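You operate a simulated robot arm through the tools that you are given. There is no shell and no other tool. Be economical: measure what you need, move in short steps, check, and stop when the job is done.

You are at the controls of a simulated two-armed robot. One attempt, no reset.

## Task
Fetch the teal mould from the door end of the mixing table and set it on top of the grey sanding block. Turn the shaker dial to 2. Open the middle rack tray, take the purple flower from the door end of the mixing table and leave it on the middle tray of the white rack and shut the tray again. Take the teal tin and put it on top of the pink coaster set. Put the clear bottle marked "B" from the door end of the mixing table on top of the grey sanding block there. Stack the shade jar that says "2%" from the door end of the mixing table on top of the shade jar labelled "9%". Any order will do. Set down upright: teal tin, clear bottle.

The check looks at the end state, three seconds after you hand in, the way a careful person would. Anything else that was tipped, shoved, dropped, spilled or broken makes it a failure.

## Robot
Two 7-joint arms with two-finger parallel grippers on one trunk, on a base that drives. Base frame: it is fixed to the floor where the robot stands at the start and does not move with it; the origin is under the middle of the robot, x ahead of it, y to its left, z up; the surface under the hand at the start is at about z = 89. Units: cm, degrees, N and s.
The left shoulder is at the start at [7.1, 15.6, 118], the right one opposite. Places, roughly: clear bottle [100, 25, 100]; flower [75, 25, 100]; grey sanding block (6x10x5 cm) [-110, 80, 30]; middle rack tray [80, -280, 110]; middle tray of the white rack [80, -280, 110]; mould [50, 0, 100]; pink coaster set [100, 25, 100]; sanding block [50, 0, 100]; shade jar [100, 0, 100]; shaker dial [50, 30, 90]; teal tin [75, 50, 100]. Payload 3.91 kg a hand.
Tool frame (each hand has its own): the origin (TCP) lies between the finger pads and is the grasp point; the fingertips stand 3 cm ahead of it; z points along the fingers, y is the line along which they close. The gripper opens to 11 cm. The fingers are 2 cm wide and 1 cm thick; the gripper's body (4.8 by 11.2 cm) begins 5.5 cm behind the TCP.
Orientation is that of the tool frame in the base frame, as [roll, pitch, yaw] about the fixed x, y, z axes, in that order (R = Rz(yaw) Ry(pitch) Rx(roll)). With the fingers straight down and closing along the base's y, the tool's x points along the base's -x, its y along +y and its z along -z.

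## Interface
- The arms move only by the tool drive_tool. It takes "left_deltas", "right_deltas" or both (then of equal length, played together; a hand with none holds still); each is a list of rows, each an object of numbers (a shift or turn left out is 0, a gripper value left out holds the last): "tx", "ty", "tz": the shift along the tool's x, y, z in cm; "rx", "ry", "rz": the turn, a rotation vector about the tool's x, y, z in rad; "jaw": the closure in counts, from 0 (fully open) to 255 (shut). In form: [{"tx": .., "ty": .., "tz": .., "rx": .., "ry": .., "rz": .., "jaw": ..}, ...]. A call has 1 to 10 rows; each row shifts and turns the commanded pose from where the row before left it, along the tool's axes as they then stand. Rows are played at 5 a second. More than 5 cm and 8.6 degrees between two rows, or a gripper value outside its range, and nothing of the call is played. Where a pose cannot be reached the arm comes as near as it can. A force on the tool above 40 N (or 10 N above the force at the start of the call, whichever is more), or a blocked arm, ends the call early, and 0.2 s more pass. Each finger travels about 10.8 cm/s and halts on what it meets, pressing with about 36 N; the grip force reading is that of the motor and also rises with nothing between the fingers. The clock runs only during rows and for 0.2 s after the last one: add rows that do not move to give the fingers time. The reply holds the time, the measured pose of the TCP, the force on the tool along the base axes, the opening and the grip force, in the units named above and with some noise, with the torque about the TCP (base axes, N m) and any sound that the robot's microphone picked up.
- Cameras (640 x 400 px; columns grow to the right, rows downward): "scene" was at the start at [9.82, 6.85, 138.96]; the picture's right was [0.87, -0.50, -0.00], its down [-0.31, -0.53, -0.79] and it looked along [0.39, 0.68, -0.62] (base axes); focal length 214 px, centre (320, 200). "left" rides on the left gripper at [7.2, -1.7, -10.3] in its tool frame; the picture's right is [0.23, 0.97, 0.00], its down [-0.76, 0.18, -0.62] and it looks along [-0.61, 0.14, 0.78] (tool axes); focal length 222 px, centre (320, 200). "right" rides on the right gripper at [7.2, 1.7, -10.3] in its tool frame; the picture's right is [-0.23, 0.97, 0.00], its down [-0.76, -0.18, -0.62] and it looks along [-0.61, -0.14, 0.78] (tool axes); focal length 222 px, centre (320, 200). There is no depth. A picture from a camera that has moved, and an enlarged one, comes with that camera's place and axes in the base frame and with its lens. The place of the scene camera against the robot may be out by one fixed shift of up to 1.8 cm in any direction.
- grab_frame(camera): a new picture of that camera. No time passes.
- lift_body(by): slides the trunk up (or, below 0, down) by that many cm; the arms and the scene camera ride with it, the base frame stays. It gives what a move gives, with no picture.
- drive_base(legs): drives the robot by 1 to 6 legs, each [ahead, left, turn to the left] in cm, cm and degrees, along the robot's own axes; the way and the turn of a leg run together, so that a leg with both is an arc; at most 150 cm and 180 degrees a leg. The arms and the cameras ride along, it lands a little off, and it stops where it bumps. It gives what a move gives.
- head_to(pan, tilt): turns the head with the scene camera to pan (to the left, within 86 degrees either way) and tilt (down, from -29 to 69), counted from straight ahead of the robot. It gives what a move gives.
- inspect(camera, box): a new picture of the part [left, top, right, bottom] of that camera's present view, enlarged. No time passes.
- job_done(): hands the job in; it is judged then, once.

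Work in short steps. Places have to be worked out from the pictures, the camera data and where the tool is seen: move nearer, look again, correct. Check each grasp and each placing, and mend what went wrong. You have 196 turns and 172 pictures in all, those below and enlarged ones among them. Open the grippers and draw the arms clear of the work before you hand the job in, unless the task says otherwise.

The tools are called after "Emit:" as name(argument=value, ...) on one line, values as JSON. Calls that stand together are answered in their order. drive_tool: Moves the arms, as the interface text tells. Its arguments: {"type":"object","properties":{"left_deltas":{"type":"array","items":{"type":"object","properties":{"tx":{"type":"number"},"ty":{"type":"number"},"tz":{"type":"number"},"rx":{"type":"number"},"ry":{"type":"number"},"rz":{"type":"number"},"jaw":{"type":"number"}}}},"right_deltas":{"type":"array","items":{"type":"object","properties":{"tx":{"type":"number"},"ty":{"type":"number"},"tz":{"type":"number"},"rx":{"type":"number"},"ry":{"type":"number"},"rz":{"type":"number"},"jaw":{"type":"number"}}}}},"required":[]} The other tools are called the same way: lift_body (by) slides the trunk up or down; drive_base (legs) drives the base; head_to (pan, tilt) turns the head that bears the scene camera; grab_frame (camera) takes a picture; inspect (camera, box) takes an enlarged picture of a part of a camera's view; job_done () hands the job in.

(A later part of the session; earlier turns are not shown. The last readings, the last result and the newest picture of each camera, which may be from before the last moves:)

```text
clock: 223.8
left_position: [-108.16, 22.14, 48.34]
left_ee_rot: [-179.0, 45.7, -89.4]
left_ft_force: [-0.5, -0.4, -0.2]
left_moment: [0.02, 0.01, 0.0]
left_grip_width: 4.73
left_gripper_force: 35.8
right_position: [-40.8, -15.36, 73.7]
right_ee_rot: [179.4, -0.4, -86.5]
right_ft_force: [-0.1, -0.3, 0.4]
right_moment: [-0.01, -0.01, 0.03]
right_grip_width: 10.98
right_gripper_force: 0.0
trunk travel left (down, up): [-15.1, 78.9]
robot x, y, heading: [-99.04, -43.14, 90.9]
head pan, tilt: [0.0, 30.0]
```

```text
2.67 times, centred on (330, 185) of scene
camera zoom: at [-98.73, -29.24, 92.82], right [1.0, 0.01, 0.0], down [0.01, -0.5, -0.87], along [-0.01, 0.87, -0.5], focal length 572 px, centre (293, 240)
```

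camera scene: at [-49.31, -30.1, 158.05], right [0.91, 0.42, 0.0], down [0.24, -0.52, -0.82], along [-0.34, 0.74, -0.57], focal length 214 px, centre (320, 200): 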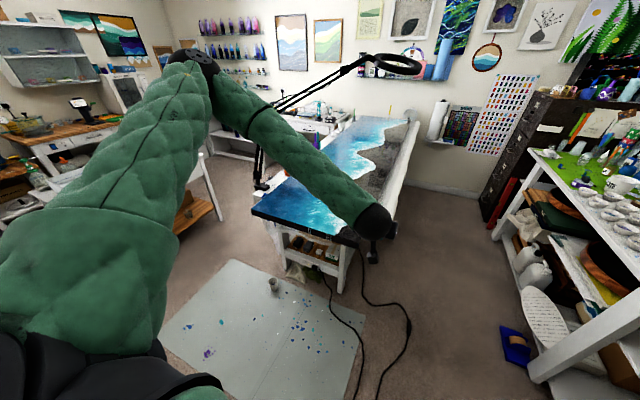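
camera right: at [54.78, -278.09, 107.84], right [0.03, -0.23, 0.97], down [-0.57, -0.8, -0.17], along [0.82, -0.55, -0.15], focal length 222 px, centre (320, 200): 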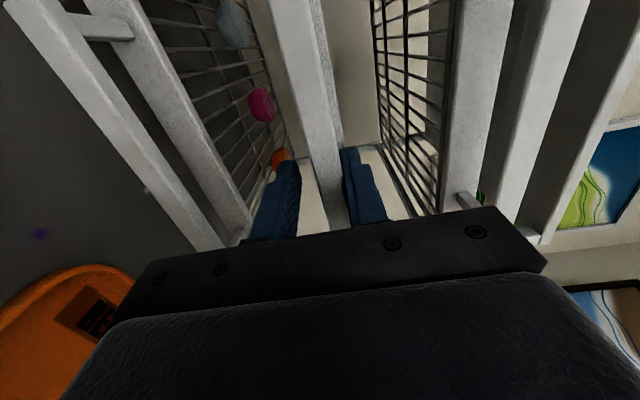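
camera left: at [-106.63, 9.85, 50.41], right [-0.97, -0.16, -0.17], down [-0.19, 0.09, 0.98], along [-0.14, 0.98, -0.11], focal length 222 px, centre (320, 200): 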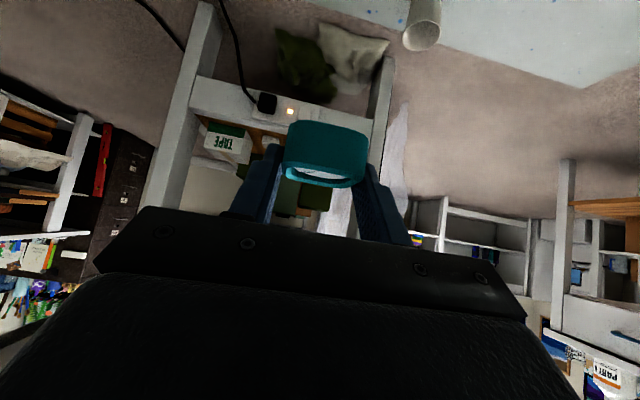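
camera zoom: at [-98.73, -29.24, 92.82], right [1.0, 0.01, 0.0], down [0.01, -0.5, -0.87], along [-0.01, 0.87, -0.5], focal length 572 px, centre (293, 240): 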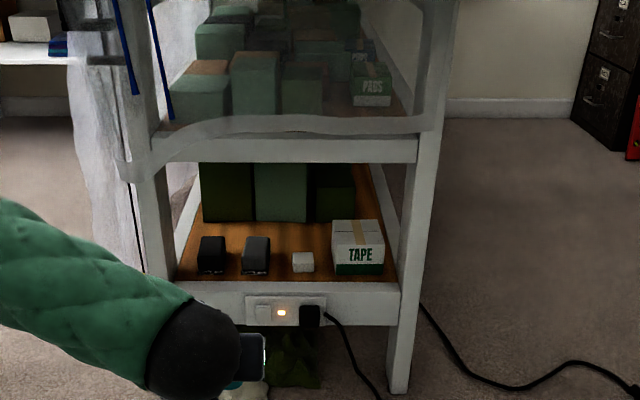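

The scene view shows black, grey, white blocks and the tape box on the lower shelf; rail bottom ≈ z 54, shelf ≈ 29.5, opening at y≈65. Grey block ≈ (−107, 72), top ≈ 34. Lower 8 cm and extend the left arm forward at that height.

Emit:
lift_body(by=-8)

Emit:
drive_tool(left_deltas=[{"tx": -3.35, "tz": 3.44}, {"tx": -3.35, "tz": 3.44}, {"tx": -3.35, "tz": 3.44}, {"tx": -3.35, "tz": 3.44}, {"tx": -3.35, "tz": 3.44}, {}])

Emit:
grab_frame(camera="scene")

```text
clock: 225.0
left_position: [-108.25, 22.15, 40.23]
left_ee_rot: [-179.1, 45.7, -89.3]
left_ft_force: [-0.2, 0.5, -1.1]
left_moment: [0.0, 0.01, 0.01]
left_grip_width: 4.69
left_gripper_force: 36.2
right_position: [-40.7, -15.38, 65.5]
right_ee_rot: [179.5, -0.4, -86.7]
right_ft_force: [-0.2, -0.2, -0.3]
right_moment: [0.0, 0.02, 0.0]
right_grip_width: 10.97
right_gripper_force: 0.0
trunk travel left (down, up): [-7.1, 86.9]
robot x, y, heading: [-99.23, -43.23, 90.8]
head pan, tilt: [0.0, 30.0]
```

```text
clock: 226.4
left_position: [-112.76, 44.25, 43.04]
left_ee_rot: [-179.0, 45.7, -89.4]
left_ft_force: [-0.2, -0.6, -0.5]
left_moment: [-0.02, 0.03, 0.0]
left_grip_width: 4.69
left_gripper_force: 36.5
left hand out of reach, approached as far as the arm can: row 2, 3, 4, 5
right_position: [-40.87, -15.32, 65.49]
right_ee_rot: [179.3, -0.4, -86.6]
right_ft_force: [0.6, 0.5, 1.2]
right_moment: [-0.02, 0.0, 0.01]
right_grip_width: 10.99
right_gripper_force: 0.0
trunk travel left (down, up): [-7.1, 86.9]
robot x, y, heading: [-99.13, -42.2, 90.9]
head pan, tilt: [0.0, 30.0]
```

```text
18 pictures are left
camera scene: at [-98.73, -29.24, 84.82], right [1.0, 0.01, 0.0], down [0.01, -0.5, -0.87], along [-0.01, 0.87, -0.5], focal length 214 px, centre (320, 200)
```

scene: 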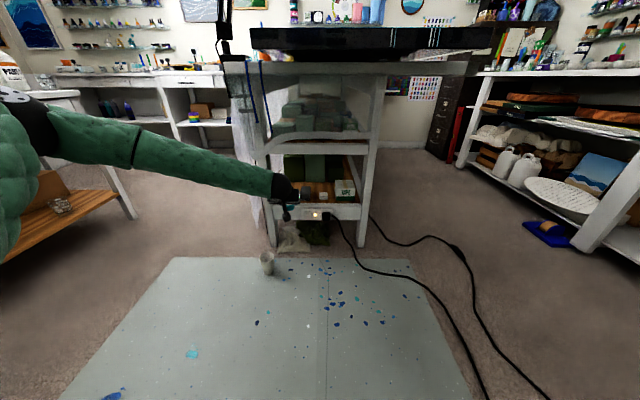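

The left elbow swings out to the left where cloth and lamp hang, so I'll approach obliquely from the right (heading ≈120°), keeping elbow in front of the table. Back off, strafe right, turn, strafe again.

Emit:
drive_base(legs=[[-14.5, 0, 0], [0, -45, 0], [0, 0, 29], [0, -31, 0]])

Emit:
drive_base(legs=[[22, 0, 0]])

Emit:
head_to(pan=5, tilt=30)

Emit:
grab_frame(camera="scene")

```text
clock: 232.9
left_position: [-88.89, 25.28, 43.15]
left_ee_rot: [-178.6, 45.7, -60.0]
left_ft_force: [-0.1, 0.0, -0.1]
left_moment: [0.02, 0.02, 0.01]
left_grip_width: 4.69
left_gripper_force: 36.0
right_position: [3.3, 8.37, 66.3]
right_ee_rot: [179.5, 0.5, -58.2]
right_ft_force: [-0.1, 0.6, 0.4]
right_moment: [-0.01, 0.05, 0.01]
right_grip_width: 10.97
right_gripper_force: 0.2
trunk travel left (down, up): [-7.1, 86.9]
robot x, y, heading: [-34.07, -43.91, 119.9]
head pan, tilt: [0.0, 30.0]
stopped in leg 4: the robot was blocked; the commanded pose is now the measured one
```

```text
clock: 234.6
left_position: [-100.0, 44.29, 43.05]
left_ee_rot: [-178.9, 45.7, -59.9]
left_ft_force: [-0.2, 0.4, 0.3]
left_moment: [-0.01, 0.02, 0.03]
left_grip_width: 4.69
left_gripper_force: 36.0
right_position: [-7.49, 27.77, 66.02]
right_ee_rot: [179.3, 0.5, -57.8]
right_ft_force: [-0.3, 0.2, -0.2]
right_moment: [0.0, 0.02, 0.02]
right_grip_width: 10.98
right_gripper_force: 0.0
trunk travel left (down, up): [-7.1, 86.9]
robot x, y, heading: [-45.26, -24.28, 120.1]
head pan, tilt: [0.0, 30.0]
```

```text
clock: 235.2
left_position: [-99.88, 44.31, 43.01]
left_ee_rot: [-178.9, 45.7, -59.9]
left_ft_force: [-0.4, -0.1, -1.5]
left_moment: [-0.01, 0.01, 0.01]
left_grip_width: 4.72
left_gripper_force: 35.9
right_position: [-7.48, 27.84, 65.82]
right_ee_rot: [179.4, 0.5, -57.8]
right_ft_force: [-0.1, 0.3, 0.6]
right_moment: [-0.04, -0.03, 0.01]
right_grip_width: 11.0
right_gripper_force: 0.0
trunk travel left (down, up): [-7.1, 86.9]
robot x, y, heading: [-45.25, -24.08, 120.5]
head pan, tilt: [5.0, 30.0]
```

```text
17 pictures are left
camera scene: at [-52.45, -13.4, 84.82], right [0.82, 0.58, 0.0], down [0.29, -0.41, -0.87], along [-0.5, 0.71, -0.5], focal length 214 px, centre (320, 200)
```

scene: 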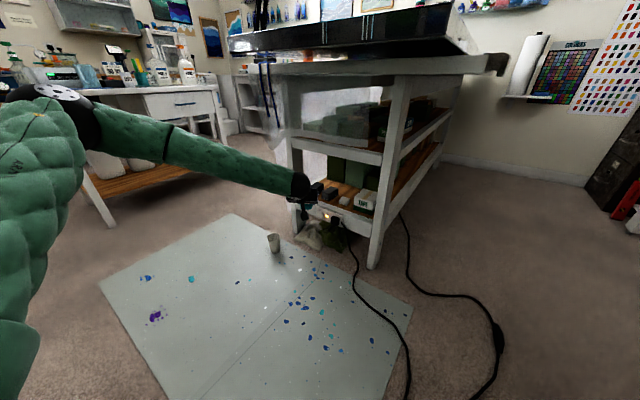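

Turn −4° to line up, lower 4 cm, and drive in 19 cm; then inspect.

Emit:
lift_body(by=-4)

Emit:
drive_base(legs=[[0, 0, -4], [19, 0, 0]])

Emit:
inspect(camera="scene", box=[270, 110, 430, 250])

```text
clock: 236.0
left_position: [-99.96, 44.32, 39.07]
left_ee_rot: [-179.0, 45.7, -59.9]
left_ft_force: [0.4, -0.6, -0.4]
left_moment: [0.0, -0.02, -0.02]
left_grip_width: 4.69
left_gripper_force: 36.0
right_position: [-7.45, 27.81, 61.81]
right_ee_rot: [179.3, 0.5, -57.8]
right_ft_force: [-0.5, 0.6, 0.3]
right_moment: [-0.02, 0.0, 0.03]
right_grip_width: 10.99
right_gripper_force: 0.0
trunk travel left (down, up): [-3.1, 90.9]
robot x, y, heading: [-45.06, -24.4, 120.2]
head pan, tilt: [5.0, 30.0]
```

```text
clock: 238.1
left_position: [-104.35, 64.66, 39.13]
left_ee_rot: [-178.9, 45.7, -63.2]
left_ft_force: [-0.3, 0.1, -0.9]
left_moment: [-0.02, 0.01, -0.03]
left_grip_width: 4.66
left_gripper_force: 35.6
right_position: [-13.0, 42.62, 62.01]
right_ee_rot: [179.3, 0.5, -61.3]
right_ft_force: [0.2, 0.7, 0.0]
right_moment: [-0.01, 0.01, -0.01]
right_grip_width: 10.98
right_gripper_force: 0.0
trunk travel left (down, up): [-3.1, 90.9]
robot x, y, heading: [-53.54, -7.38, 117.0]
head pan, tilt: [5.0, 30.0]
```

```text
2.86 times, centred on (350, 180) of scene
camera zoom: at [-60.33, 4.28, 80.82], right [0.85, 0.53, 0.0], down [0.26, -0.43, -0.87], along [-0.46, 0.74, -0.5], focal length 613 px, centre (234, 257)
```

zoom: 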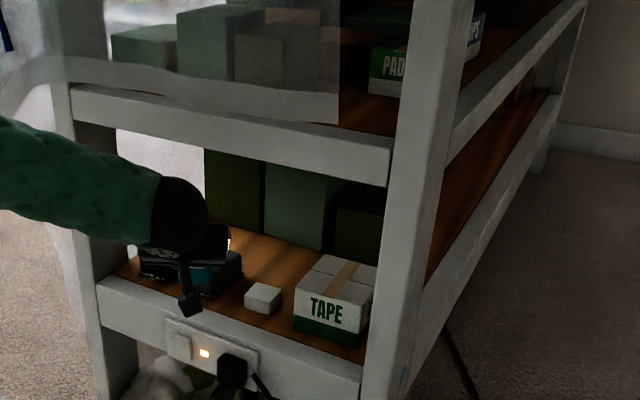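

Emit:
grab_frame(camera="left")

Emit:
inspect(camera="scene", box=[295, 170, 355, 225])

```text
15 pictures are left
camera left: at [-97.44, 54.36, 41.15], right [-0.8, -0.57, -0.18], down [-0.21, -0.01, 0.98], along [-0.56, 0.82, -0.11], focal length 222 px, centre (320, 200)
```

left: 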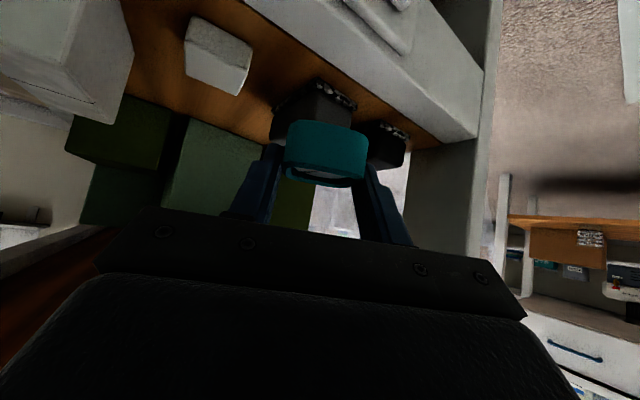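

```text
7.27 times, centred on (325, 198) of scene
camera zoom: at [-60.33, 4.28, 80.82], right [0.85, 0.53, 0.0], down [0.26, -0.43, -0.87], along [-0.46, 0.74, -0.5], focal length 1560 px, centre (284, 218)
```

zoom: 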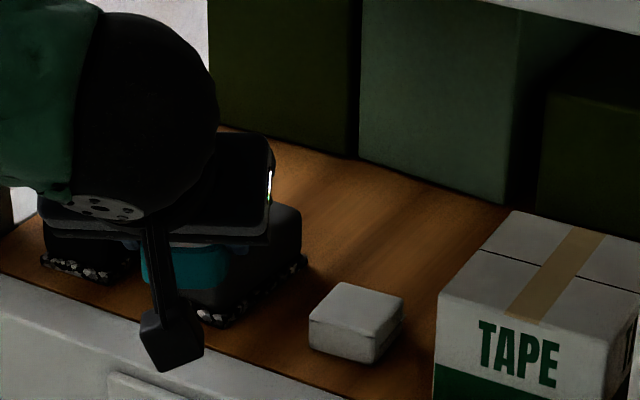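

Left view: block front edge at y≈70, x −105.3…−110.8, so centre ≈ (−108, 75). Shift the hand slightly right, lower 0.8 and advance 8 cm.

Emit:
drive_tool(left_deltas=[{"ty": -0.7}, {}])

Emit:
lift_body(by=-0.8)

Emit:
drive_base(legs=[[4, 0, 0], [4, 0, 0]])

Emit:
inspect(camera="left", box=[220, 30, 420, 210])

```text
clock: 238.7
left_position: [-103.88, 64.66, 39.34]
left_ee_rot: [-178.8, 45.7, -63.3]
left_ft_force: [0.3, 0.3, -0.9]
left_moment: [0.02, -0.01, 0.03]
left_grip_width: 4.7
left_gripper_force: 36.3
left hand out of reach, approached as far as the arm can: row 1
right_position: [-13.03, 42.72, 61.88]
right_ee_rot: [179.3, 0.5, -61.2]
right_ft_force: [0.1, 0.3, -0.5]
right_moment: [-0.03, -0.01, -0.03]
right_grip_width: 11.03
right_gripper_force: 0.0
trunk travel left (down, up): [-3.1, 90.9]
robot x, y, heading: [-53.7, -6.96, 117.0]
head pan, tilt: [5.0, 30.0]
```

```text
clock: 239.2
left_position: [-103.76, 64.66, 38.58]
left_ee_rot: [-178.9, 45.7, -63.3]
left_ft_force: [0.6, 0.2, -0.6]
left_moment: [-0.03, 0.0, 0.01]
left_grip_width: 4.69
left_gripper_force: 36.1
right_position: [-13.0, 42.76, 61.11]
right_ee_rot: [179.2, 0.5, -61.1]
right_ft_force: [0.1, -0.4, -1.5]
right_moment: [0.0, -0.02, 0.01]
right_grip_width: 10.99
right_gripper_force: 0.0
trunk travel left (down, up): [-2.3, 91.7]
robot x, y, heading: [-53.86, -7.24, 117.1]
head pan, tilt: [5.0, 30.0]
```

```text
clock: 240.6
left_position: [-107.44, 71.63, 38.55]
left_ee_rot: [-179.0, 45.7, -63.5]
left_ft_force: [1.0, -0.9, -0.2]
left_moment: [0.02, 0.0, -0.04]
left_grip_width: 4.72
left_gripper_force: 36.3
right_position: [-16.45, 49.7, 61.1]
right_ee_rot: [179.3, 0.5, -61.3]
right_ft_force: [0.7, 0.2, 1.0]
right_moment: [-0.01, 0.0, -0.01]
right_grip_width: 11.01
right_gripper_force: 0.1
trunk travel left (down, up): [-2.3, 91.7]
robot x, y, heading: [-56.99, -0.39, 116.8]
head pan, tilt: [5.0, 30.0]
```

```text
2.22 times, centred on (320, 120) of left
camera zoom: at [-100.49, 61.3, 40.63], right [-0.81, -0.57, -0.18], down [-0.21, -0.01, 0.98], along [-0.55, 0.82, -0.11], focal length 494 px, centre (320, 378)
```

zoom: 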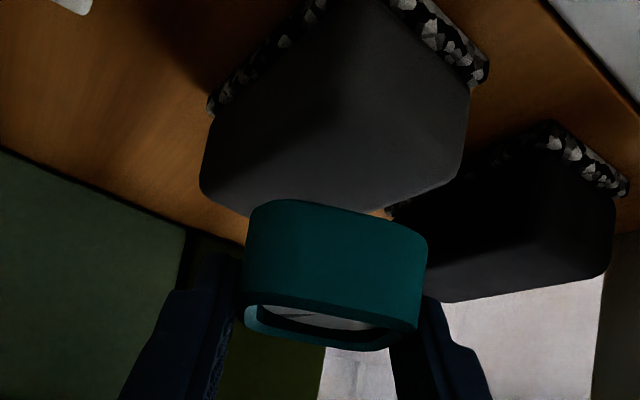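

Block centre ≈ (−108, 74.8), top ≈ 32.8. Lower 1.1, move ahead 2 and right 0.9, then lower the rest.

Emit:
lift_body(by=-1.1)

Emit:
drive_base(legs=[[2, -0.9, 0]])

Emit:
lift_body(by=-1.1)

Emit:
inspect(camera="left", box=[220, 30, 420, 210])

```text
clock: 241.2
left_position: [-107.38, 71.56, 37.46]
left_ee_rot: [-178.9, 45.7, -63.4]
left_ft_force: [-0.1, 0.1, -0.7]
left_moment: [0.0, 0.01, 0.01]
left_grip_width: 4.71
left_gripper_force: 36.2
right_position: [-16.48, 49.65, 60.03]
right_ee_rot: [179.3, 0.6, -61.3]
right_ft_force: [0.0, 0.7, 0.6]
right_moment: [0.01, -0.01, 0.02]
right_grip_width: 10.99
right_gripper_force: 0.0
trunk travel left (down, up): [-1.2, 92.8]
robot x, y, heading: [-57.09, -0.13, 116.8]
head pan, tilt: [5.0, 30.0]
```

```text
clock: 242.0
left_position: [-107.51, 73.94, 37.5]
left_ee_rot: [-178.9, 45.7, -63.5]
left_ft_force: [-1.0, -0.5, -0.5]
left_moment: [0.01, -0.03, -0.02]
left_grip_width: 4.68
left_gripper_force: 36.0
right_position: [-16.54, 51.87, 60.09]
right_ee_rot: [179.4, 0.5, -61.3]
right_ft_force: [0.2, 0.0, 0.5]
right_moment: [0.0, -0.01, -0.03]
right_grip_width: 10.99
right_gripper_force: 0.1
trunk travel left (down, up): [-1.2, 92.8]
robot x, y, heading: [-57.12, 2.07, 116.9]
head pan, tilt: [5.0, 30.0]
```

```text
clock: 242.6
left_position: [-107.37, 73.95, 36.32]
left_ee_rot: [-178.9, 45.7, -63.4]
left_ft_force: [0.8, -0.2, -0.9]
left_moment: [0.0, 0.03, 0.03]
left_grip_width: 4.7
left_gripper_force: 36.0
right_position: [-16.58, 51.89, 58.92]
right_ee_rot: [179.3, 0.6, -61.3]
right_ft_force: [1.0, -0.9, 0.3]
right_moment: [0.02, 0.02, -0.02]
right_grip_width: 10.98
right_gripper_force: 0.1
trunk travel left (down, up): [-0.1, 93.9]
robot x, y, heading: [-57.37, 1.57, 116.7]
head pan, tilt: [5.0, 30.0]
```

```text
2.22 times, centred on (320, 120) of left
camera zoom: at [-100.56, 63.55, 38.44], right [-0.81, -0.57, -0.18], down [-0.21, -0.01, 0.98], along [-0.55, 0.82, -0.11], focal length 494 px, centre (320, 378)
```

zoom: 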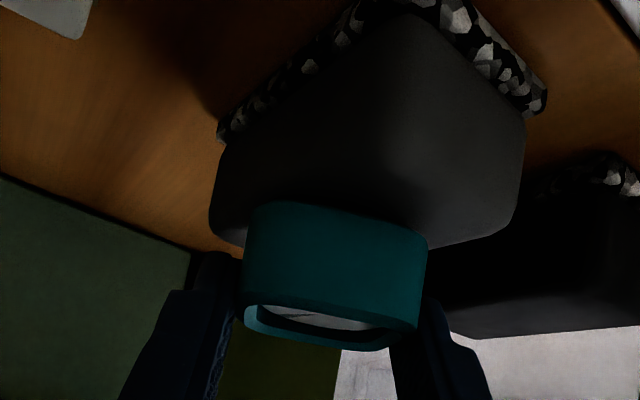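

Not yet in contact; lower further with the arm in small steps.

Emit:
drive_tool(left_deltas=[{"tx": 0.215, "tz": 0.21}, {"tx": 0.215, "tz": 0.21}, {"tx": 0.215, "tz": 0.21}, {"tx": 0.215, "tz": 0.21}, {}])

```text
clock: 243.8
left_position: [-107.68, 73.58, 35.78]
left_ee_rot: [-178.8, 45.9, -63.4]
left_ft_force: [0.9, 6.5, 23.7]
left_moment: [-0.01, 0.33, -0.06]
left_grip_width: 4.71
left_gripper_force: 35.8
left hand out of reach, approached as far as the arm can: row 2
right_position: [-16.46, 51.84, 59.01]
right_ee_rot: [179.4, 0.5, -61.3]
right_ft_force: [-0.2, -0.5, -0.4]
right_moment: [0.0, 0.01, -0.01]
right_grip_width: 11.02
right_gripper_force: 0.0
trunk travel left (down, up): [-0.1, 93.9]
robot x, y, heading: [-57.45, 2.19, 116.7]
head pan, tilt: [5.0, 30.0]
```

Contact. Ease off, open the fingers, and retreat straight back.

Emit:
drive_tool(left_deltas=[{"tx": -0.15, "tz": -0.15}, {"jaw": 110}, {"jaw": 90}, {"jaw": 90}, {}])

Emit:
drive_base(legs=[[-5, 0, 0], [-12, 0, 0]])

Emit:
grab_frame(camera="left")

```text
clock: 244.9
left_position: [-107.6, 73.52, 35.45]
left_ee_rot: [-178.7, 45.7, -63.3]
left_ft_force: [0.6, -0.2, 0.7]
left_moment: [0.03, 0.03, 0.0]
left_grip_width: 7.14
left_gripper_force: 0.0
right_position: [-16.59, 51.91, 58.94]
right_ee_rot: [179.3, 0.5, -61.3]
right_ft_force: [-1.4, 0.6, 0.5]
right_moment: [-0.01, -0.04, -0.04]
right_grip_width: 10.98
right_gripper_force: 0.1
trunk travel left (down, up): [-0.1, 93.9]
robot x, y, heading: [-57.31, 1.59, 116.7]
head pan, tilt: [5.0, 30.0]
```

```text
clock: 246.7
left_position: [-99.79, 58.34, 35.49]
left_ee_rot: [-178.7, 45.7, -63.6]
left_ft_force: [-0.1, -0.1, -0.4]
left_moment: [0.0, 0.02, -0.02]
left_grip_width: 7.12
left_gripper_force: 0.1
right_position: [-8.71, 36.6, 58.89]
right_ee_rot: [179.4, 0.5, -61.5]
right_ft_force: [-0.3, -0.2, -1.0]
right_moment: [0.02, -0.01, 0.0]
right_grip_width: 11.01
right_gripper_force: 0.1
trunk travel left (down, up): [-0.1, 93.9]
robot x, y, heading: [-49.82, -12.76, 116.5]
head pan, tilt: [5.0, 30.0]
```

```text
11 pictures are left
camera left: at [-92.88, 48.09, 37.59], right [-0.81, -0.56, -0.18], down [-0.21, -0.01, 0.98], along [-0.55, 0.83, -0.11], focal length 222 px, centre (320, 200)
```

left: 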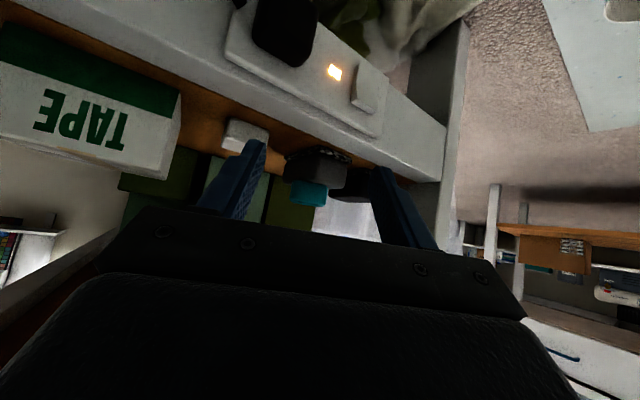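

The mould stands on the grey block. Retreat, raise the trunk, and bring the left hand back to fingers-down.

Emit:
drive_base(legs=[[-22, 0, 0]])

Emit:
lift_body(by=40)

Emit:
lift_body(by=40)

Emit:
drive_tool(left_deltas=[{"ry": 0.13, "tz": -2}, {"ry": 0.13, "tz": -2}, {"ry": 0.13, "tz": -2}, {"ry": 0.13}, {"ry": 0.13}, {"ry": 0.13, "tx": 3}, {"tx": 4.8, "ty": 1}, {"tx": 4.8, "ty": 1}, {"tx": 4, "ty": 1}, {}])

```text
clock: 248.4
left_position: [-89.91, 38.65, 35.49]
left_ee_rot: [-178.6, 45.7, -63.6]
left_ft_force: [0.4, 0.3, -1.0]
left_moment: [-0.03, 0.02, 0.0]
left_grip_width: 7.11
left_gripper_force: 0.0
right_position: [1.06, 16.83, 58.96]
right_ee_rot: [179.2, 0.5, -61.5]
right_ft_force: [-0.2, -0.1, -1.0]
right_moment: [0.01, 0.0, -0.03]
right_grip_width: 11.02
right_gripper_force: 0.1
trunk travel left (down, up): [-0.1, 93.9]
robot x, y, heading: [-39.89, -33.25, 116.4]
head pan, tilt: [5.0, 30.0]
```

```text
clock: 252.2
left_position: [-89.71, 38.72, 75.46]
left_ee_rot: [-178.8, 45.8, -63.6]
left_ft_force: [0.1, 0.1, -0.4]
left_moment: [-0.01, -0.03, -0.02]
left_grip_width: 7.12
left_gripper_force: 0.1
right_position: [1.12, 16.78, 98.99]
right_ee_rot: [179.3, 0.5, -61.4]
right_ft_force: [-0.2, 0.0, 0.2]
right_moment: [-0.03, 0.0, 0.03]
right_grip_width: 11.0
right_gripper_force: 0.0
trunk travel left (down, up): [-40.1, 53.9]
robot x, y, heading: [-40.0, -33.27, 116.8]
head pan, tilt: [5.0, 30.0]
```

```text
clock: 253.3
left_position: [-89.95, 38.38, 79.85]
left_ee_rot: [-179.0, 45.2, -63.8]
left_ft_force: [-3.5, -4.1, -5.8]
left_moment: [0.78, -0.24, -0.41]
left_grip_width: 7.12
left_gripper_force: 0.1
right_position: [1.04, 16.68, 104.09]
right_ee_rot: [179.3, 0.6, -61.4]
right_ft_force: [0.8, -0.5, -0.1]
right_moment: [0.0, -0.01, 0.0]
right_grip_width: 11.01
right_gripper_force: 0.0
trunk travel left (down, up): [-45.2, 48.8]
robot x, y, heading: [-39.86, -33.31, 116.6]
head pan, tilt: [5.0, 30.0]
stopped: the force on the tool passed its limit at 56 N (the readings are from after the stop); the commanded pose is now the measured one
```

```text
clock: 253.6
left_position: [-89.54, 37.05, 79.83]
left_ee_rot: [-179.6, 40.2, -64.2]
left_ft_force: [-2.3, -4.2, -8.0]
left_moment: [0.86, 0.02, -0.24]
left_grip_width: 7.12
left_gripper_force: 0.0
right_position: [1.1, 16.7, 104.05]
right_ee_rot: [179.2, 0.7, -61.4]
right_ft_force: [-0.5, -0.4, 0.9]
right_moment: [0.03, 0.06, 0.03]
right_grip_width: 11.0
right_gripper_force: 0.0
trunk travel left (down, up): [-45.2, 48.8]
robot x, y, heading: [-39.82, -32.91, 116.5]
head pan, tilt: [5.0, 30.0]
stopped in row 1 (left hand): the force on the tool passed its limit at 84 N (the readings are from after the stop); the commanded pose is now the measured one
```

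The fingertips caught the tabletop edge. Lower again and back away further before rising.

Emit:
lift_body(by=-5)

Emit:
drive_base(legs=[[-18, 0, 0]])

Emit:
grab_frame(camera="scene")

```text
clock: 254.6
left_position: [-89.52, 37.14, 74.85]
left_ee_rot: [-179.5, 40.4, -64.2]
left_ft_force: [0.6, -1.2, -0.5]
left_moment: [0.0, 0.04, -0.05]
left_grip_width: 7.1
left_gripper_force: 0.1
right_position: [1.06, 16.75, 99.01]
right_ee_rot: [179.2, 0.5, -61.3]
right_ft_force: [0.1, -0.7, -0.1]
right_moment: [0.01, 0.02, 0.01]
right_grip_width: 11.03
right_gripper_force: 0.1
trunk travel left (down, up): [-40.2, 53.8]
robot x, y, heading: [-39.94, -33.12, 116.4]
head pan, tilt: [5.0, 30.0]
```

```text
clock: 256.0
left_position: [-81.87, 21.35, 74.82]
left_ee_rot: [-179.6, 40.4, -64.0]
left_ft_force: [0.1, -0.1, 0.3]
left_moment: [0.02, -0.02, 0.03]
left_grip_width: 7.11
left_gripper_force: 0.1
right_position: [8.77, 1.19, 98.98]
right_ee_rot: [179.3, 0.6, -61.3]
right_ft_force: [-0.3, -0.6, 0.4]
right_moment: [0.03, -0.02, 0.02]
right_grip_width: 10.95
right_gripper_force: 0.0
trunk travel left (down, up): [-40.2, 53.8]
robot x, y, heading: [-32.21, -48.72, 116.7]
head pan, tilt: [5.0, 30.0]
```

```text
10 pictures are left
camera scene: at [-38.51, -37.25, 117.93], right [0.85, 0.53, 0.0], down [0.26, -0.42, -0.87], along [-0.46, 0.74, -0.5], focal length 214 px, centre (320, 200)
```

scene: 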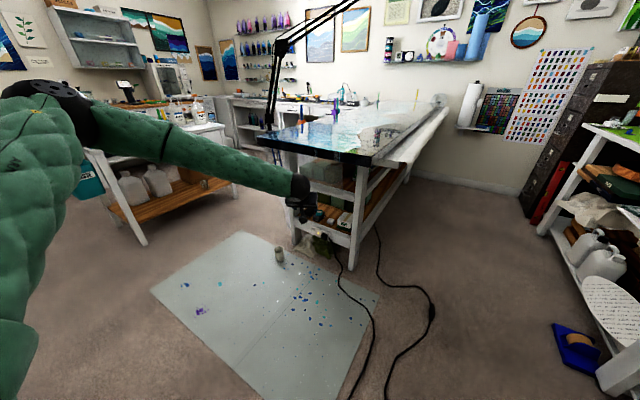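

Emit:
inspect(camera="scene", box=[285, 180, 375, 245])

Emit:
lift_body(by=40)

Emit:
drive_tool(left_deltas=[{"ry": 0.13}, {"ry": 0.13}, {"ry": 0.13}, {"ry": 0.13}, {"ry": 0.13}, {"ry": 0.055}, {"tx": 4.8}, {"tx": 4.8}, {"tx": 4.8}, {}])

```text
6.15 times, centred on (330, 212) of scene
camera zoom: at [-38.51, -37.25, 117.93], right [0.85, 0.53, 0.0], down [0.26, -0.42, -0.87], along [-0.46, 0.74, -0.5], focal length 1320 px, centre (258, 123)
```

zoom: 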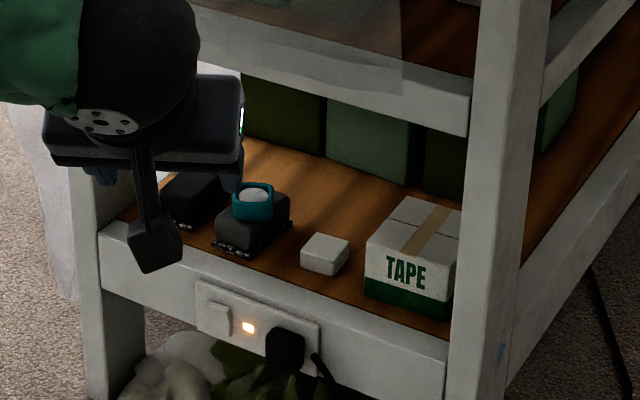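

```text
clock: 259.9
left_position: [-81.89, 21.41, 114.68]
left_ee_rot: [-179.5, 40.4, -64.0]
left_ft_force: [0.0, 0.2, 0.9]
left_moment: [0.03, -0.02, 0.04]
left_grip_width: 7.12
left_gripper_force: 0.0
right_position: [8.81, 1.34, 138.92]
right_ee_rot: [179.3, 0.5, -61.2]
right_ft_force: [-0.2, 0.1, 0.2]
right_moment: [0.01, 0.0, 0.0]
right_grip_width: 11.0
right_gripper_force: 0.0
trunk travel left (down, up): [-80.2, 13.8]
robot x, y, heading: [-31.84, -48.52, 116.8]
head pan, tilt: [5.0, 30.0]
```

```text
clock: 262.1
left_position: [-77.09, 4.26, 116.16]
left_ee_rot: [-179.6, -0.2, -64.3]
left_ft_force: [0.0, 0.2, 0.5]
left_moment: [0.03, 0.02, -0.01]
left_grip_width: 7.12
left_gripper_force: 0.1
left hand out of reach, approached as far as the arm can: row 2, 3, 4, 5, 6
right_position: [8.7, 1.3, 139.08]
right_ee_rot: [179.3, 0.4, -61.2]
right_ft_force: [0.0, 0.0, -1.2]
right_moment: [0.0, -0.03, 0.0]
right_grip_width: 11.0
right_gripper_force: 0.2
trunk travel left (down, up): [-80.2, 13.8]
robot x, y, heading: [-31.83, -48.55, 117.2]
head pan, tilt: [5.0, 30.0]
```

Mould placement confirmed on the grey block. Now turn back to the mixing table for the jars.

Emit:
drive_base(legs=[[0, 0, -117], [0, 63, 0]])

Emit:
drive_tool(left_deltas=[{"tz": -4.5}, {"tz": -4.5}, {"tz": -4.5}, {"tz": -4.5}, {}, {}, {}, {}, {}, {}], right_deltas=[{"tx": -4, "ty": 2.9}, {"tx": -4, "ty": 2.9}, {"tx": -4, "ty": 2.9}, {"tx": -4, "ty": 2.9}, {"tx": -4, "ty": 2.9}, {"tx": -4, "ty": 2.9}, {"tx": -4, "ty": 2.9}, {"tx": -4, "ty": 2.9}, {"tx": -4, "ty": 2.9}, {"tx": -2}])

```text
clock: 270.5
left_position: [36.82, 30.16, 116.01]
left_ee_rot: [-179.7, -0.1, 178.0]
left_ft_force: [0.0, 0.0, -0.7]
left_moment: [0.0, 0.04, 0.03]
left_grip_width: 7.09
left_gripper_force: 0.1
right_position: [-5.62, -44.46, 138.96]
right_ee_rot: [179.2, 0.6, -178.9]
right_ft_force: [-0.8, -0.5, 0.1]
right_moment: [0.0, -0.02, 0.02]
right_grip_width: 10.98
right_gripper_force: 0.0
trunk travel left (down, up): [-80.2, 13.8]
robot x, y, heading: [-31.45, 14.92, -1.0]
head pan, tilt: [5.0, 30.0]
```

```text
clock: 272.7
left_position: [37.06, 30.34, 134.08]
left_ee_rot: [-179.8, -0.1, 177.9]
left_ft_force: [-0.6, 0.2, -0.1]
left_moment: [0.03, 0.01, 0.03]
left_grip_width: 7.12
left_gripper_force: 0.1
right_position: [31.8, -17.65, 139.52]
right_ee_rot: [179.2, 0.5, -178.9]
right_ft_force: [-0.1, -0.1, -0.1]
right_moment: [0.02, 0.01, 0.0]
right_grip_width: 11.01
right_gripper_force: 0.0
trunk travel left (down, up): [-80.2, 13.8]
robot x, y, heading: [-31.29, 14.93, -0.8]
head pan, tilt: [5.0, 30.0]
```

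Emit:
lift_body(by=-20)

Emit:
drive_base(legs=[[36, 0, 0.8]])

Emit:
grab_frame(camera="right")

```text
clock: 274.9
left_position: [37.09, 30.42, 114.05]
left_ee_rot: [-179.6, -0.1, 178.0]
left_ft_force: [0.0, -0.3, 0.5]
left_moment: [-0.01, -0.02, 0.03]
left_grip_width: 7.12
left_gripper_force: 0.1
right_position: [31.82, -17.62, 119.45]
right_ee_rot: [179.3, 0.6, -179.0]
right_ft_force: [0.8, 0.1, -0.6]
right_moment: [0.0, 0.0, 0.03]
right_grip_width: 10.98
right_gripper_force: 0.0
trunk travel left (down, up): [-60.2, 33.8]
robot x, y, heading: [-31.33, 15.32, -1.0]
head pan, tilt: [5.0, 30.0]
```

```text
clock: 277.1
left_position: [72.01, 30.28, 113.79]
left_ee_rot: [-179.7, -0.1, 178.3]
left_ft_force: [0.4, 0.1, -0.1]
left_moment: [-0.01, 0.01, -0.03]
left_grip_width: 7.13
left_gripper_force: 0.1
right_position: [67.22, -17.72, 119.31]
right_ee_rot: [179.4, 0.5, -178.5]
right_ft_force: [1.3, -0.1, 0.7]
right_moment: [0.0, 0.03, 0.02]
right_grip_width: 11.01
right_gripper_force: 0.1
trunk travel left (down, up): [-60.2, 33.8]
robot x, y, heading: [3.95, 14.69, -0.5]
head pan, tilt: [5.0, 30.0]
```

```text
8 pictures are left
camera right: at [59.75, -16.39, 129.63], right [0.2, 0.98, 0.01], down [0.76, -0.17, 0.63], along [0.62, -0.12, -0.78], focal length 222 px, centre (320, 200)
```

right: 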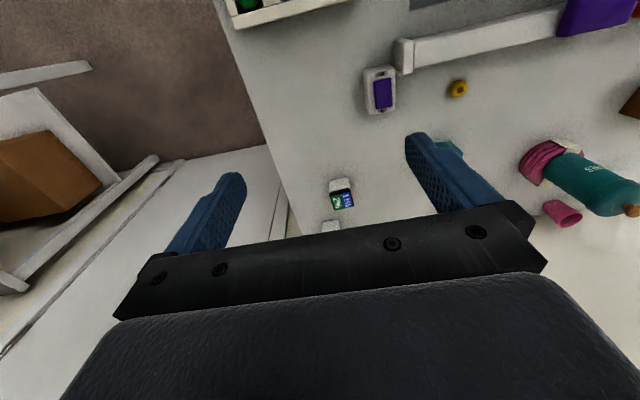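

Everything on the table still stands. Jar "11|2" (green/SHADE side 2%) is at about (88, −17.3). Move the right hand over it and part way down.

Emit:
drive_tool(right_deltas=[{"tx": -4.8, "rz": -0.03}, {"tx": -4.8, "rz": -0.03}, {"tx": -4.8, "ty": 0.3}, {"tx": -4.8, "ty": 0.3}, {"tx": -1.5, "tz": 4}, {"tz": 5}, {"tz": 4.5}, {}])

Emit:
grab_frame(camera="right")

```text
clock: 278.9
left_position: [72.06, 30.32, 113.9]
left_ee_rot: [-179.6, -0.1, 178.4]
left_ft_force: [0.5, 0.0, 0.4]
left_moment: [0.0, 0.02, -0.06]
left_grip_width: 7.12
left_gripper_force: 0.0
right_position: [87.7, -15.33, 106.05]
right_ee_rot: [179.2, 0.6, -175.2]
right_ft_force: [-0.2, 0.9, 0.7]
right_moment: [-0.01, -0.05, -0.01]
right_grip_width: 11.01
right_gripper_force: 0.0
trunk travel left (down, up): [-60.2, 33.8]
robot x, y, heading: [4.13, 14.48, -0.7]
head pan, tilt: [5.0, 30.0]
```

```text
7 pictures are left
camera right: at [80.21, -14.46, 116.31], right [0.14, 0.99, 0.01], down [0.77, -0.12, 0.63], along [0.62, -0.08, -0.78], focal length 222 px, centre (320, 200)
```

right: 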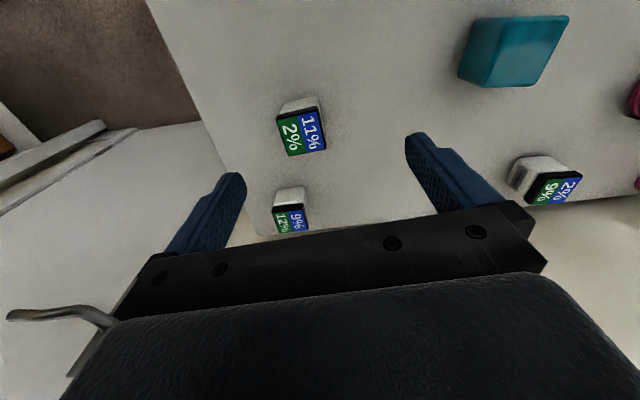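

Lid centre at (88.1, −17.2), top 95. Square the hand, centre it and go down; then close over the full jar height.

Emit:
drive_tool(right_deltas=[{"rz": 0.08}, {"tx": -0.4, "ty": -1.9}, {"tz": 5}, {"tz": 5}, {"tz": 2.2}, {"tz": 1.1}, {}, {"jaw": 255}, {"jaw": 255}, {"jaw": 255}])

Emit:
grab_frame(camera="right")

```text
clock: 281.1
left_position: [71.95, 30.21, 113.98]
left_ee_rot: [-179.6, 0.0, 178.3]
left_ft_force: [-0.4, -0.6, -0.6]
left_moment: [0.01, 0.0, 0.03]
left_grip_width: 7.11
left_gripper_force: 0.0
right_position: [88.23, -17.42, 92.77]
right_ee_rot: [179.3, 0.5, -179.8]
right_ft_force: [0.8, 0.2, 1.1]
right_moment: [-0.03, -0.03, -0.01]
right_grip_width: 4.36
right_gripper_force: 35.9
trunk travel left (down, up): [-60.2, 33.8]
robot x, y, heading: [3.74, 14.3, -0.4]
head pan, tilt: [5.0, 30.0]
```

```text
6 pictures are left
camera right: at [80.89, -15.89, 102.97], right [0.22, 0.97, 0.01], down [0.76, -0.18, 0.63], along [0.61, -0.13, -0.78], focal length 222 px, centre (320, 200)
```

right: 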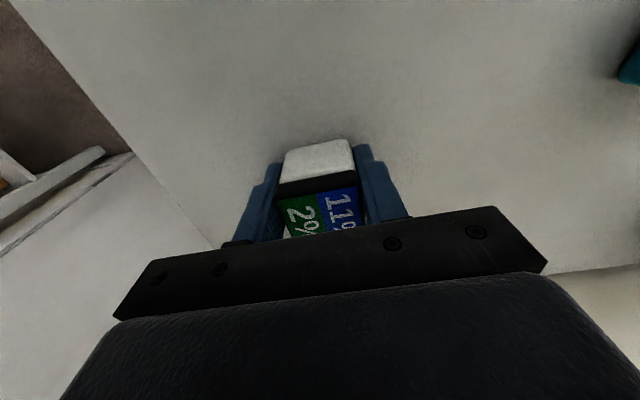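

Gripped (4.4 cm). Earlier views put the "2|9" jar at (99.5, 13.3), top 95. Lift 10 cm with the trunk, shift the base ahead 2/left 10, and reach over.

Emit:
lift_body(by=10)

Emit:
drive_base(legs=[[2, 10, 0]])

Emit:
drive_tool(right_deltas=[{"ty": 4}, {"ty": 4}, {"ty": 4, "tx": -1}, {"ty": 4, "tx": -1}, {"ty": 3.5, "tx": -2}, {}])

Emit:
grab_frame(camera="right")

```text
clock: 282.5
left_position: [72.13, 30.27, 123.84]
left_ee_rot: [-179.7, -0.2, 178.3]
left_ft_force: [-0.5, -0.9, -0.3]
left_moment: [-0.02, -0.02, 0.0]
left_grip_width: 7.1
left_gripper_force: 0.0
right_position: [88.45, -17.51, 102.55]
right_ee_rot: [179.4, 0.5, -179.9]
right_ft_force: [-0.2, -0.4, -0.8]
right_moment: [0.0, 0.0, 0.0]
right_grip_width: 4.35
right_gripper_force: 35.9
trunk travel left (down, up): [-70.2, 23.8]
robot x, y, heading: [4.12, 14.28, -0.7]
head pan, tilt: [5.0, 30.0]
```

```text
clock: 283.6
left_position: [74.19, 40.71, 123.78]
left_ee_rot: [-179.7, -0.2, 178.5]
left_ft_force: [0.2, 0.4, -1.9]
left_moment: [-0.03, 0.01, 0.01]
left_grip_width: 7.11
left_gripper_force: 0.1
right_position: [90.59, -6.98, 102.68]
right_ee_rot: [179.4, 0.5, -179.5]
right_ft_force: [-1.3, -0.2, -1.2]
right_moment: [-0.03, -0.02, -0.01]
right_grip_width: 4.34
right_gripper_force: 36.2
trunk travel left (down, up): [-70.2, 23.8]
robot x, y, heading: [6.11, 24.4, -0.6]
head pan, tilt: [5.0, 30.0]
```

```text
clock: 285.0
left_position: [74.14, 40.47, 124.0]
left_ee_rot: [-179.6, -0.1, 178.5]
left_ft_force: [-0.6, -0.5, 0.4]
left_moment: [0.03, -0.02, 0.02]
left_grip_width: 7.11
left_gripper_force: 0.2
right_position: [94.39, 12.41, 102.51]
right_ee_rot: [179.2, 0.4, -179.5]
right_ft_force: [-0.4, -1.7, -1.1]
right_moment: [-0.02, 0.02, 0.02]
right_grip_width: 4.36
right_gripper_force: 35.7
trunk travel left (down, up): [-70.2, 23.8]
robot x, y, heading: [6.1, 24.79, -0.3]
head pan, tilt: [5.0, 30.0]
```

```text
5 pictures are left
camera right: at [86.97, 14.0, 112.87], right [0.22, 0.98, 0.01], down [0.76, -0.18, 0.63], along [0.62, -0.13, -0.78], focal length 222 px, centre (320, 200)
```

right: 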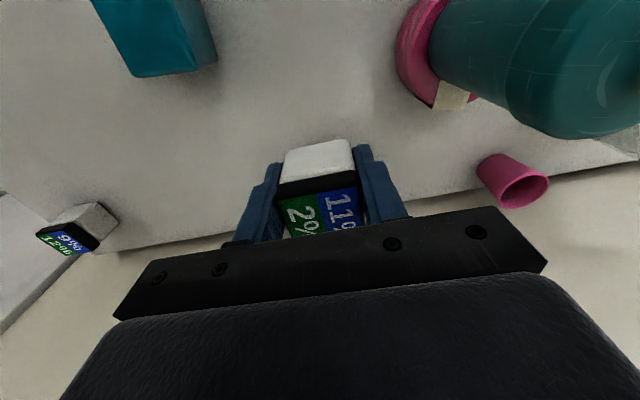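

Emit:
drive_tool(right_deltas=[{"tx": -4.9, "ty": 0.9}, {}])

Emit:
inspect(camera="scene", box=[330, 150, 430, 240])

```text
clock: 285.6
left_position: [74.08, 40.34, 123.95]
left_ee_rot: [-179.7, -0.1, 178.6]
left_ft_force: [-0.6, 0.1, 0.2]
left_moment: [0.02, 0.04, 0.01]
left_grip_width: 7.13
left_gripper_force: 0.1
right_position: [99.27, 13.4, 102.75]
right_ee_rot: [179.2, 0.7, -179.6]
right_ft_force: [0.4, -0.2, -2.6]
right_moment: [0.06, 0.02, 0.01]
right_grip_width: 4.31
right_gripper_force: 35.4
trunk travel left (down, up): [-70.2, 23.8]
robot x, y, heading: [6.42, 24.44, -0.5]
head pan, tilt: [5.0, 30.0]
```

```text
4.44 times, centred on (380, 195) of scene
camera zoom: at [20.5, 24.38, 147.91], right [0.08, -1.0, 0.0], down [-0.5, -0.04, -0.87], along [0.86, 0.07, -0.5], focal length 953 px, centre (53, 222)
```

zoom: 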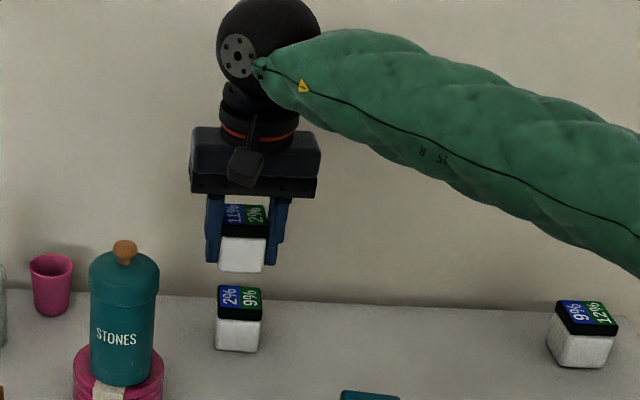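

The held jar is right over the "2|9" jar. Lower with the trunk most of the way, then small steps to contact.

Emit:
lift_body(by=-3.3)

Emit:
drive_tool(right_deltas=[{"tz": 0.25, "tx": 0.15}, {"tz": 0.25}, {"tz": 0.2}, {"tz": 0.2}, {"tz": 0.2}, {}])

```text
clock: 286.4
left_position: [74.15, 40.59, 120.6]
left_ee_rot: [-179.6, -0.1, 178.5]
left_ft_force: [-0.2, 1.0, 0.4]
left_moment: [-0.02, -0.01, 0.01]
left_grip_width: 7.11
left_gripper_force: 0.1
right_position: [99.38, 13.54, 99.47]
right_ee_rot: [179.4, 0.4, -179.6]
right_ft_force: [-0.2, -1.1, -0.6]
right_moment: [0.04, 0.01, 0.04]
right_grip_width: 4.37
right_gripper_force: 36.2
trunk travel left (down, up): [-66.9, 27.1]
robot x, y, heading: [5.81, 24.43, -0.5]
head pan, tilt: [5.0, 30.0]
```

```text
clock: 287.8
left_position: [74.18, 40.56, 120.66]
left_ee_rot: [-179.6, -0.2, 178.5]
left_ft_force: [0.2, -1.3, 0.8]
left_moment: [-0.03, -0.01, 0.02]
left_grip_width: 7.13
left_gripper_force: 0.0
right_position: [99.3, 13.53, 98.3]
right_ee_rot: [179.3, 0.5, -179.5]
right_ft_force: [0.2, -0.3, -0.8]
right_moment: [0.02, 0.02, -0.02]
right_grip_width: 4.34
right_gripper_force: 35.9
trunk travel left (down, up): [-66.9, 27.1]
robot x, y, heading: [6.42, 24.46, -0.7]
head pan, tilt: [5.0, 30.0]
```

Emit:
drive_tool(right_deltas=[{"tz": 0.2}, {"tz": 0.2}, {"tz": 0.2}, {"tz": 0.2}, {"tz": 0.2}, {}])

Emit:
inspect(camera="scene", box=[355, 190, 405, 235])

```text
clock: 289.2
left_position: [74.03, 40.72, 120.58]
left_ee_rot: [-179.6, -0.1, 178.5]
left_ft_force: [0.5, 0.5, -0.3]
left_moment: [0.02, 0.0, 0.0]
left_grip_width: 7.13
left_gripper_force: 0.0
right_position: [99.26, 13.52, 97.7]
right_ee_rot: [179.0, 0.9, -179.4]
right_ft_force: [-6.0, 0.2, 21.1]
right_moment: [-0.43, 0.37, -0.11]
right_grip_width: 4.36
right_gripper_force: 36.0
trunk travel left (down, up): [-66.9, 27.1]
robot x, y, heading: [5.9, 24.68, -0.4]
head pan, tilt: [5.0, 30.0]
stopped in row 6 (right hand): the force on the tool passed its limit at 41 N (the readings are from after the stop); the commanded pose is now the measured one
```

```text
8.89 times, centred on (380, 212) of scene
camera zoom: at [20.48, 24.6, 144.58], right [0.08, -1.0, 0.0], down [-0.5, -0.04, -0.87], along [0.86, 0.07, -0.5], focal length 1906 px, centre (-213, 89)
```

zoom: 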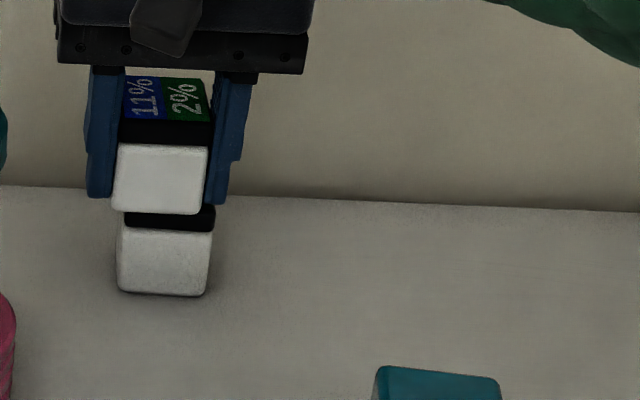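

In contact, but ~0.4 cm too far to +y. Lift slightly, shift −y, set down again and release.

Emit:
drive_tool(right_deltas=[{"tz": -0.5}, {"ty": -0.4, "ry": 0.008}, {"tz": 0.25}, {"tz": 0.2}, {}])

```text
clock: 290.4
left_position: [73.9, 40.57, 120.72]
left_ee_rot: [-179.7, -0.2, 178.4]
left_ft_force: [0.2, 0.4, -1.0]
left_moment: [0.01, 0.01, -0.01]
left_grip_width: 7.1
left_gripper_force: 0.1
right_position: [99.31, 13.04, 97.75]
right_ee_rot: [179.3, 0.5, -179.6]
right_ft_force: [7.2, -0.9, 22.1]
right_moment: [-0.54, -0.57, 0.09]
right_grip_width: 4.34
right_gripper_force: 36.1
trunk travel left (down, up): [-66.9, 27.1]
robot x, y, heading: [5.75, 24.25, -0.6]
head pan, tilt: [5.0, 30.0]
```

Firm contact. Ease off, release partly and rise by trunk, then check.

Emit:
drive_tool(right_deltas=[{"tz": -0.12}, {"jaw": 130}, {"jaw": 115}, {"jaw": 115}, {}])

Emit:
lift_body(by=14)

Emit:
inspect(camera="scene", box=[320, 170, 430, 260])

```text
clock: 291.6
left_position: [74.14, 40.67, 120.67]
left_ee_rot: [-179.6, -0.1, 178.6]
left_ft_force: [0.6, 0.1, -0.2]
left_moment: [0.02, 0.01, 0.04]
left_grip_width: 7.15
left_gripper_force: 0.0
right_position: [99.36, 12.99, 97.65]
right_ee_rot: [179.2, 0.2, -179.5]
right_ft_force: [0.2, -0.1, -0.1]
right_moment: [0.02, -0.01, 0.01]
right_grip_width: 6.03
right_gripper_force: 0.1
trunk travel left (down, up): [-66.9, 27.1]
robot x, y, heading: [6.21, 24.4, -0.4]
head pan, tilt: [5.0, 30.0]
```

```text
clock: 293.3
left_position: [74.16, 40.63, 134.51]
left_ee_rot: [-179.6, -0.2, 178.6]
left_ft_force: [0.0, -0.3, -0.4]
left_moment: [0.02, -0.04, 0.01]
left_grip_width: 7.11
left_gripper_force: 0.1
right_position: [99.39, 13.19, 111.5]
right_ee_rot: [179.1, 0.1, -179.4]
right_ft_force: [0.0, -0.2, 0.4]
right_moment: [0.02, 0.03, 0.0]
right_grip_width: 6.05
right_gripper_force: 0.2
trunk travel left (down, up): [-80.9, 13.1]
robot x, y, heading: [5.85, 24.74, -0.3]
head pan, tilt: [5.0, 30.0]
```

```text
4.44 times, centred on (375, 215) of scene
camera zoom: at [20.66, 24.6, 158.58], right [0.08, -1.0, 0.0], down [-0.5, -0.04, -0.87], along [0.86, 0.07, -0.5], focal length 953 px, centre (76, 133)
```

zoom: 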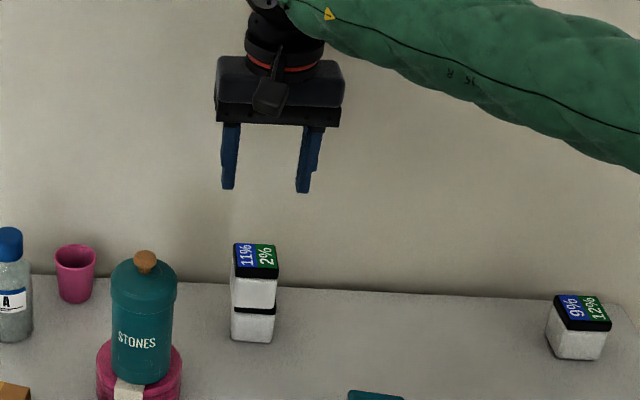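

The jars are stacked. Raise, back away from the table, open both grippers and take a final overview.

Emit:
lift_body(by=12)

Emit:
drive_base(legs=[[-40, 0, 0]])

Emit:
drive_tool(left_deltas=[{"jaw": 0}, {"jaw": 0}], right_deltas=[{"jaw": 0}, {"jaw": 0}])

Emit:
head_to(pan=-12, tilt=35)

Emit:
inspect(camera="scene", box=[180, 90, 460, 265])

```text
clock: 294.8
left_position: [74.16, 40.65, 146.53]
left_ee_rot: [-179.6, -0.2, 178.5]
left_ft_force: [-0.6, -0.4, 0.2]
left_moment: [0.01, 0.04, 0.03]
left_grip_width: 7.09
left_gripper_force: 0.1
right_position: [99.31, 13.12, 123.44]
right_ee_rot: [179.3, 0.1, -179.5]
right_ft_force: [-0.7, -0.2, 0.3]
right_moment: [0.02, -0.02, 0.01]
right_grip_width: 6.05
right_gripper_force: 0.0
trunk travel left (down, up): [-92.9, 1.1]
robot x, y, heading: [6.25, 24.58, -0.4]
head pan, tilt: [5.0, 30.0]
```

```text
clock: 297.3
left_position: [33.38, 41.12, 146.46]
left_ee_rot: [-179.6, -0.2, 178.8]
left_ft_force: [0.2, -0.8, -0.3]
left_moment: [-0.01, -0.01, 0.01]
left_grip_width: 7.12
left_gripper_force: 0.0
right_position: [58.71, 13.57, 123.42]
right_ee_rot: [179.2, 0.2, -179.3]
right_ft_force: [-0.3, 0.1, -0.5]
right_moment: [0.03, 0.05, 0.05]
right_grip_width: 6.05
right_gripper_force: 0.1
trunk travel left (down, up): [-92.9, 1.1]
robot x, y, heading: [-34.84, 24.5, -0.3]
head pan, tilt: [5.0, 30.0]
```

```text
clock: 297.9
left_position: [33.38, 41.03, 146.53]
left_ee_rot: [-179.6, -0.2, 178.9]
left_ft_force: [0.4, -0.2, 0.1]
left_moment: [-0.04, 0.01, -0.01]
left_grip_width: 10.99
left_gripper_force: 0.1
right_position: [58.77, 13.71, 123.41]
right_ee_rot: [179.2, 0.2, -179.3]
right_ft_force: [-0.7, -0.4, -0.5]
right_moment: [0.0, 0.0, 0.02]
right_grip_width: 11.0
right_gripper_force: 0.1
trunk travel left (down, up): [-92.9, 1.1]
robot x, y, heading: [-34.57, 24.57, -0.3]
head pan, tilt: [5.0, 30.0]
```

```text
clock: 298.7
left_position: [33.34, 41.17, 146.69]
left_ee_rot: [-179.6, -0.1, 178.9]
left_ft_force: [0.5, -0.1, 0.2]
left_moment: [0.0, 0.0, -0.03]
left_grip_width: 11.02
left_gripper_force: 0.1
right_position: [58.71, 13.63, 123.6]
right_ee_rot: [179.1, 0.3, -179.3]
right_ft_force: [-1.5, -0.1, -0.5]
right_moment: [0.01, -0.02, 0.01]
right_grip_width: 11.0
right_gripper_force: 0.0
trunk travel left (down, up): [-92.9, 1.1]
robot x, y, heading: [-34.72, 24.83, -0.2]
head pan, tilt: [-12.0, 35.0]
```

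```text
2.29 times, centred on (320, 178) of scene
camera zoom: at [-20.54, 22.25, 169.83], right [-0.21, -0.98, 0.0], down [-0.56, 0.12, -0.82], along [0.8, -0.17, -0.57], focal length 490 px, centre (320, 251)
```

zoom: 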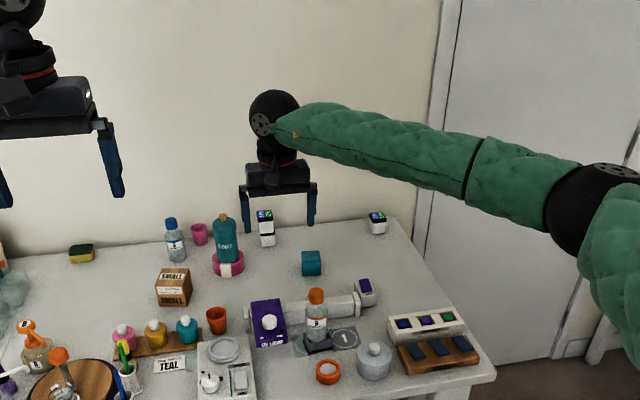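

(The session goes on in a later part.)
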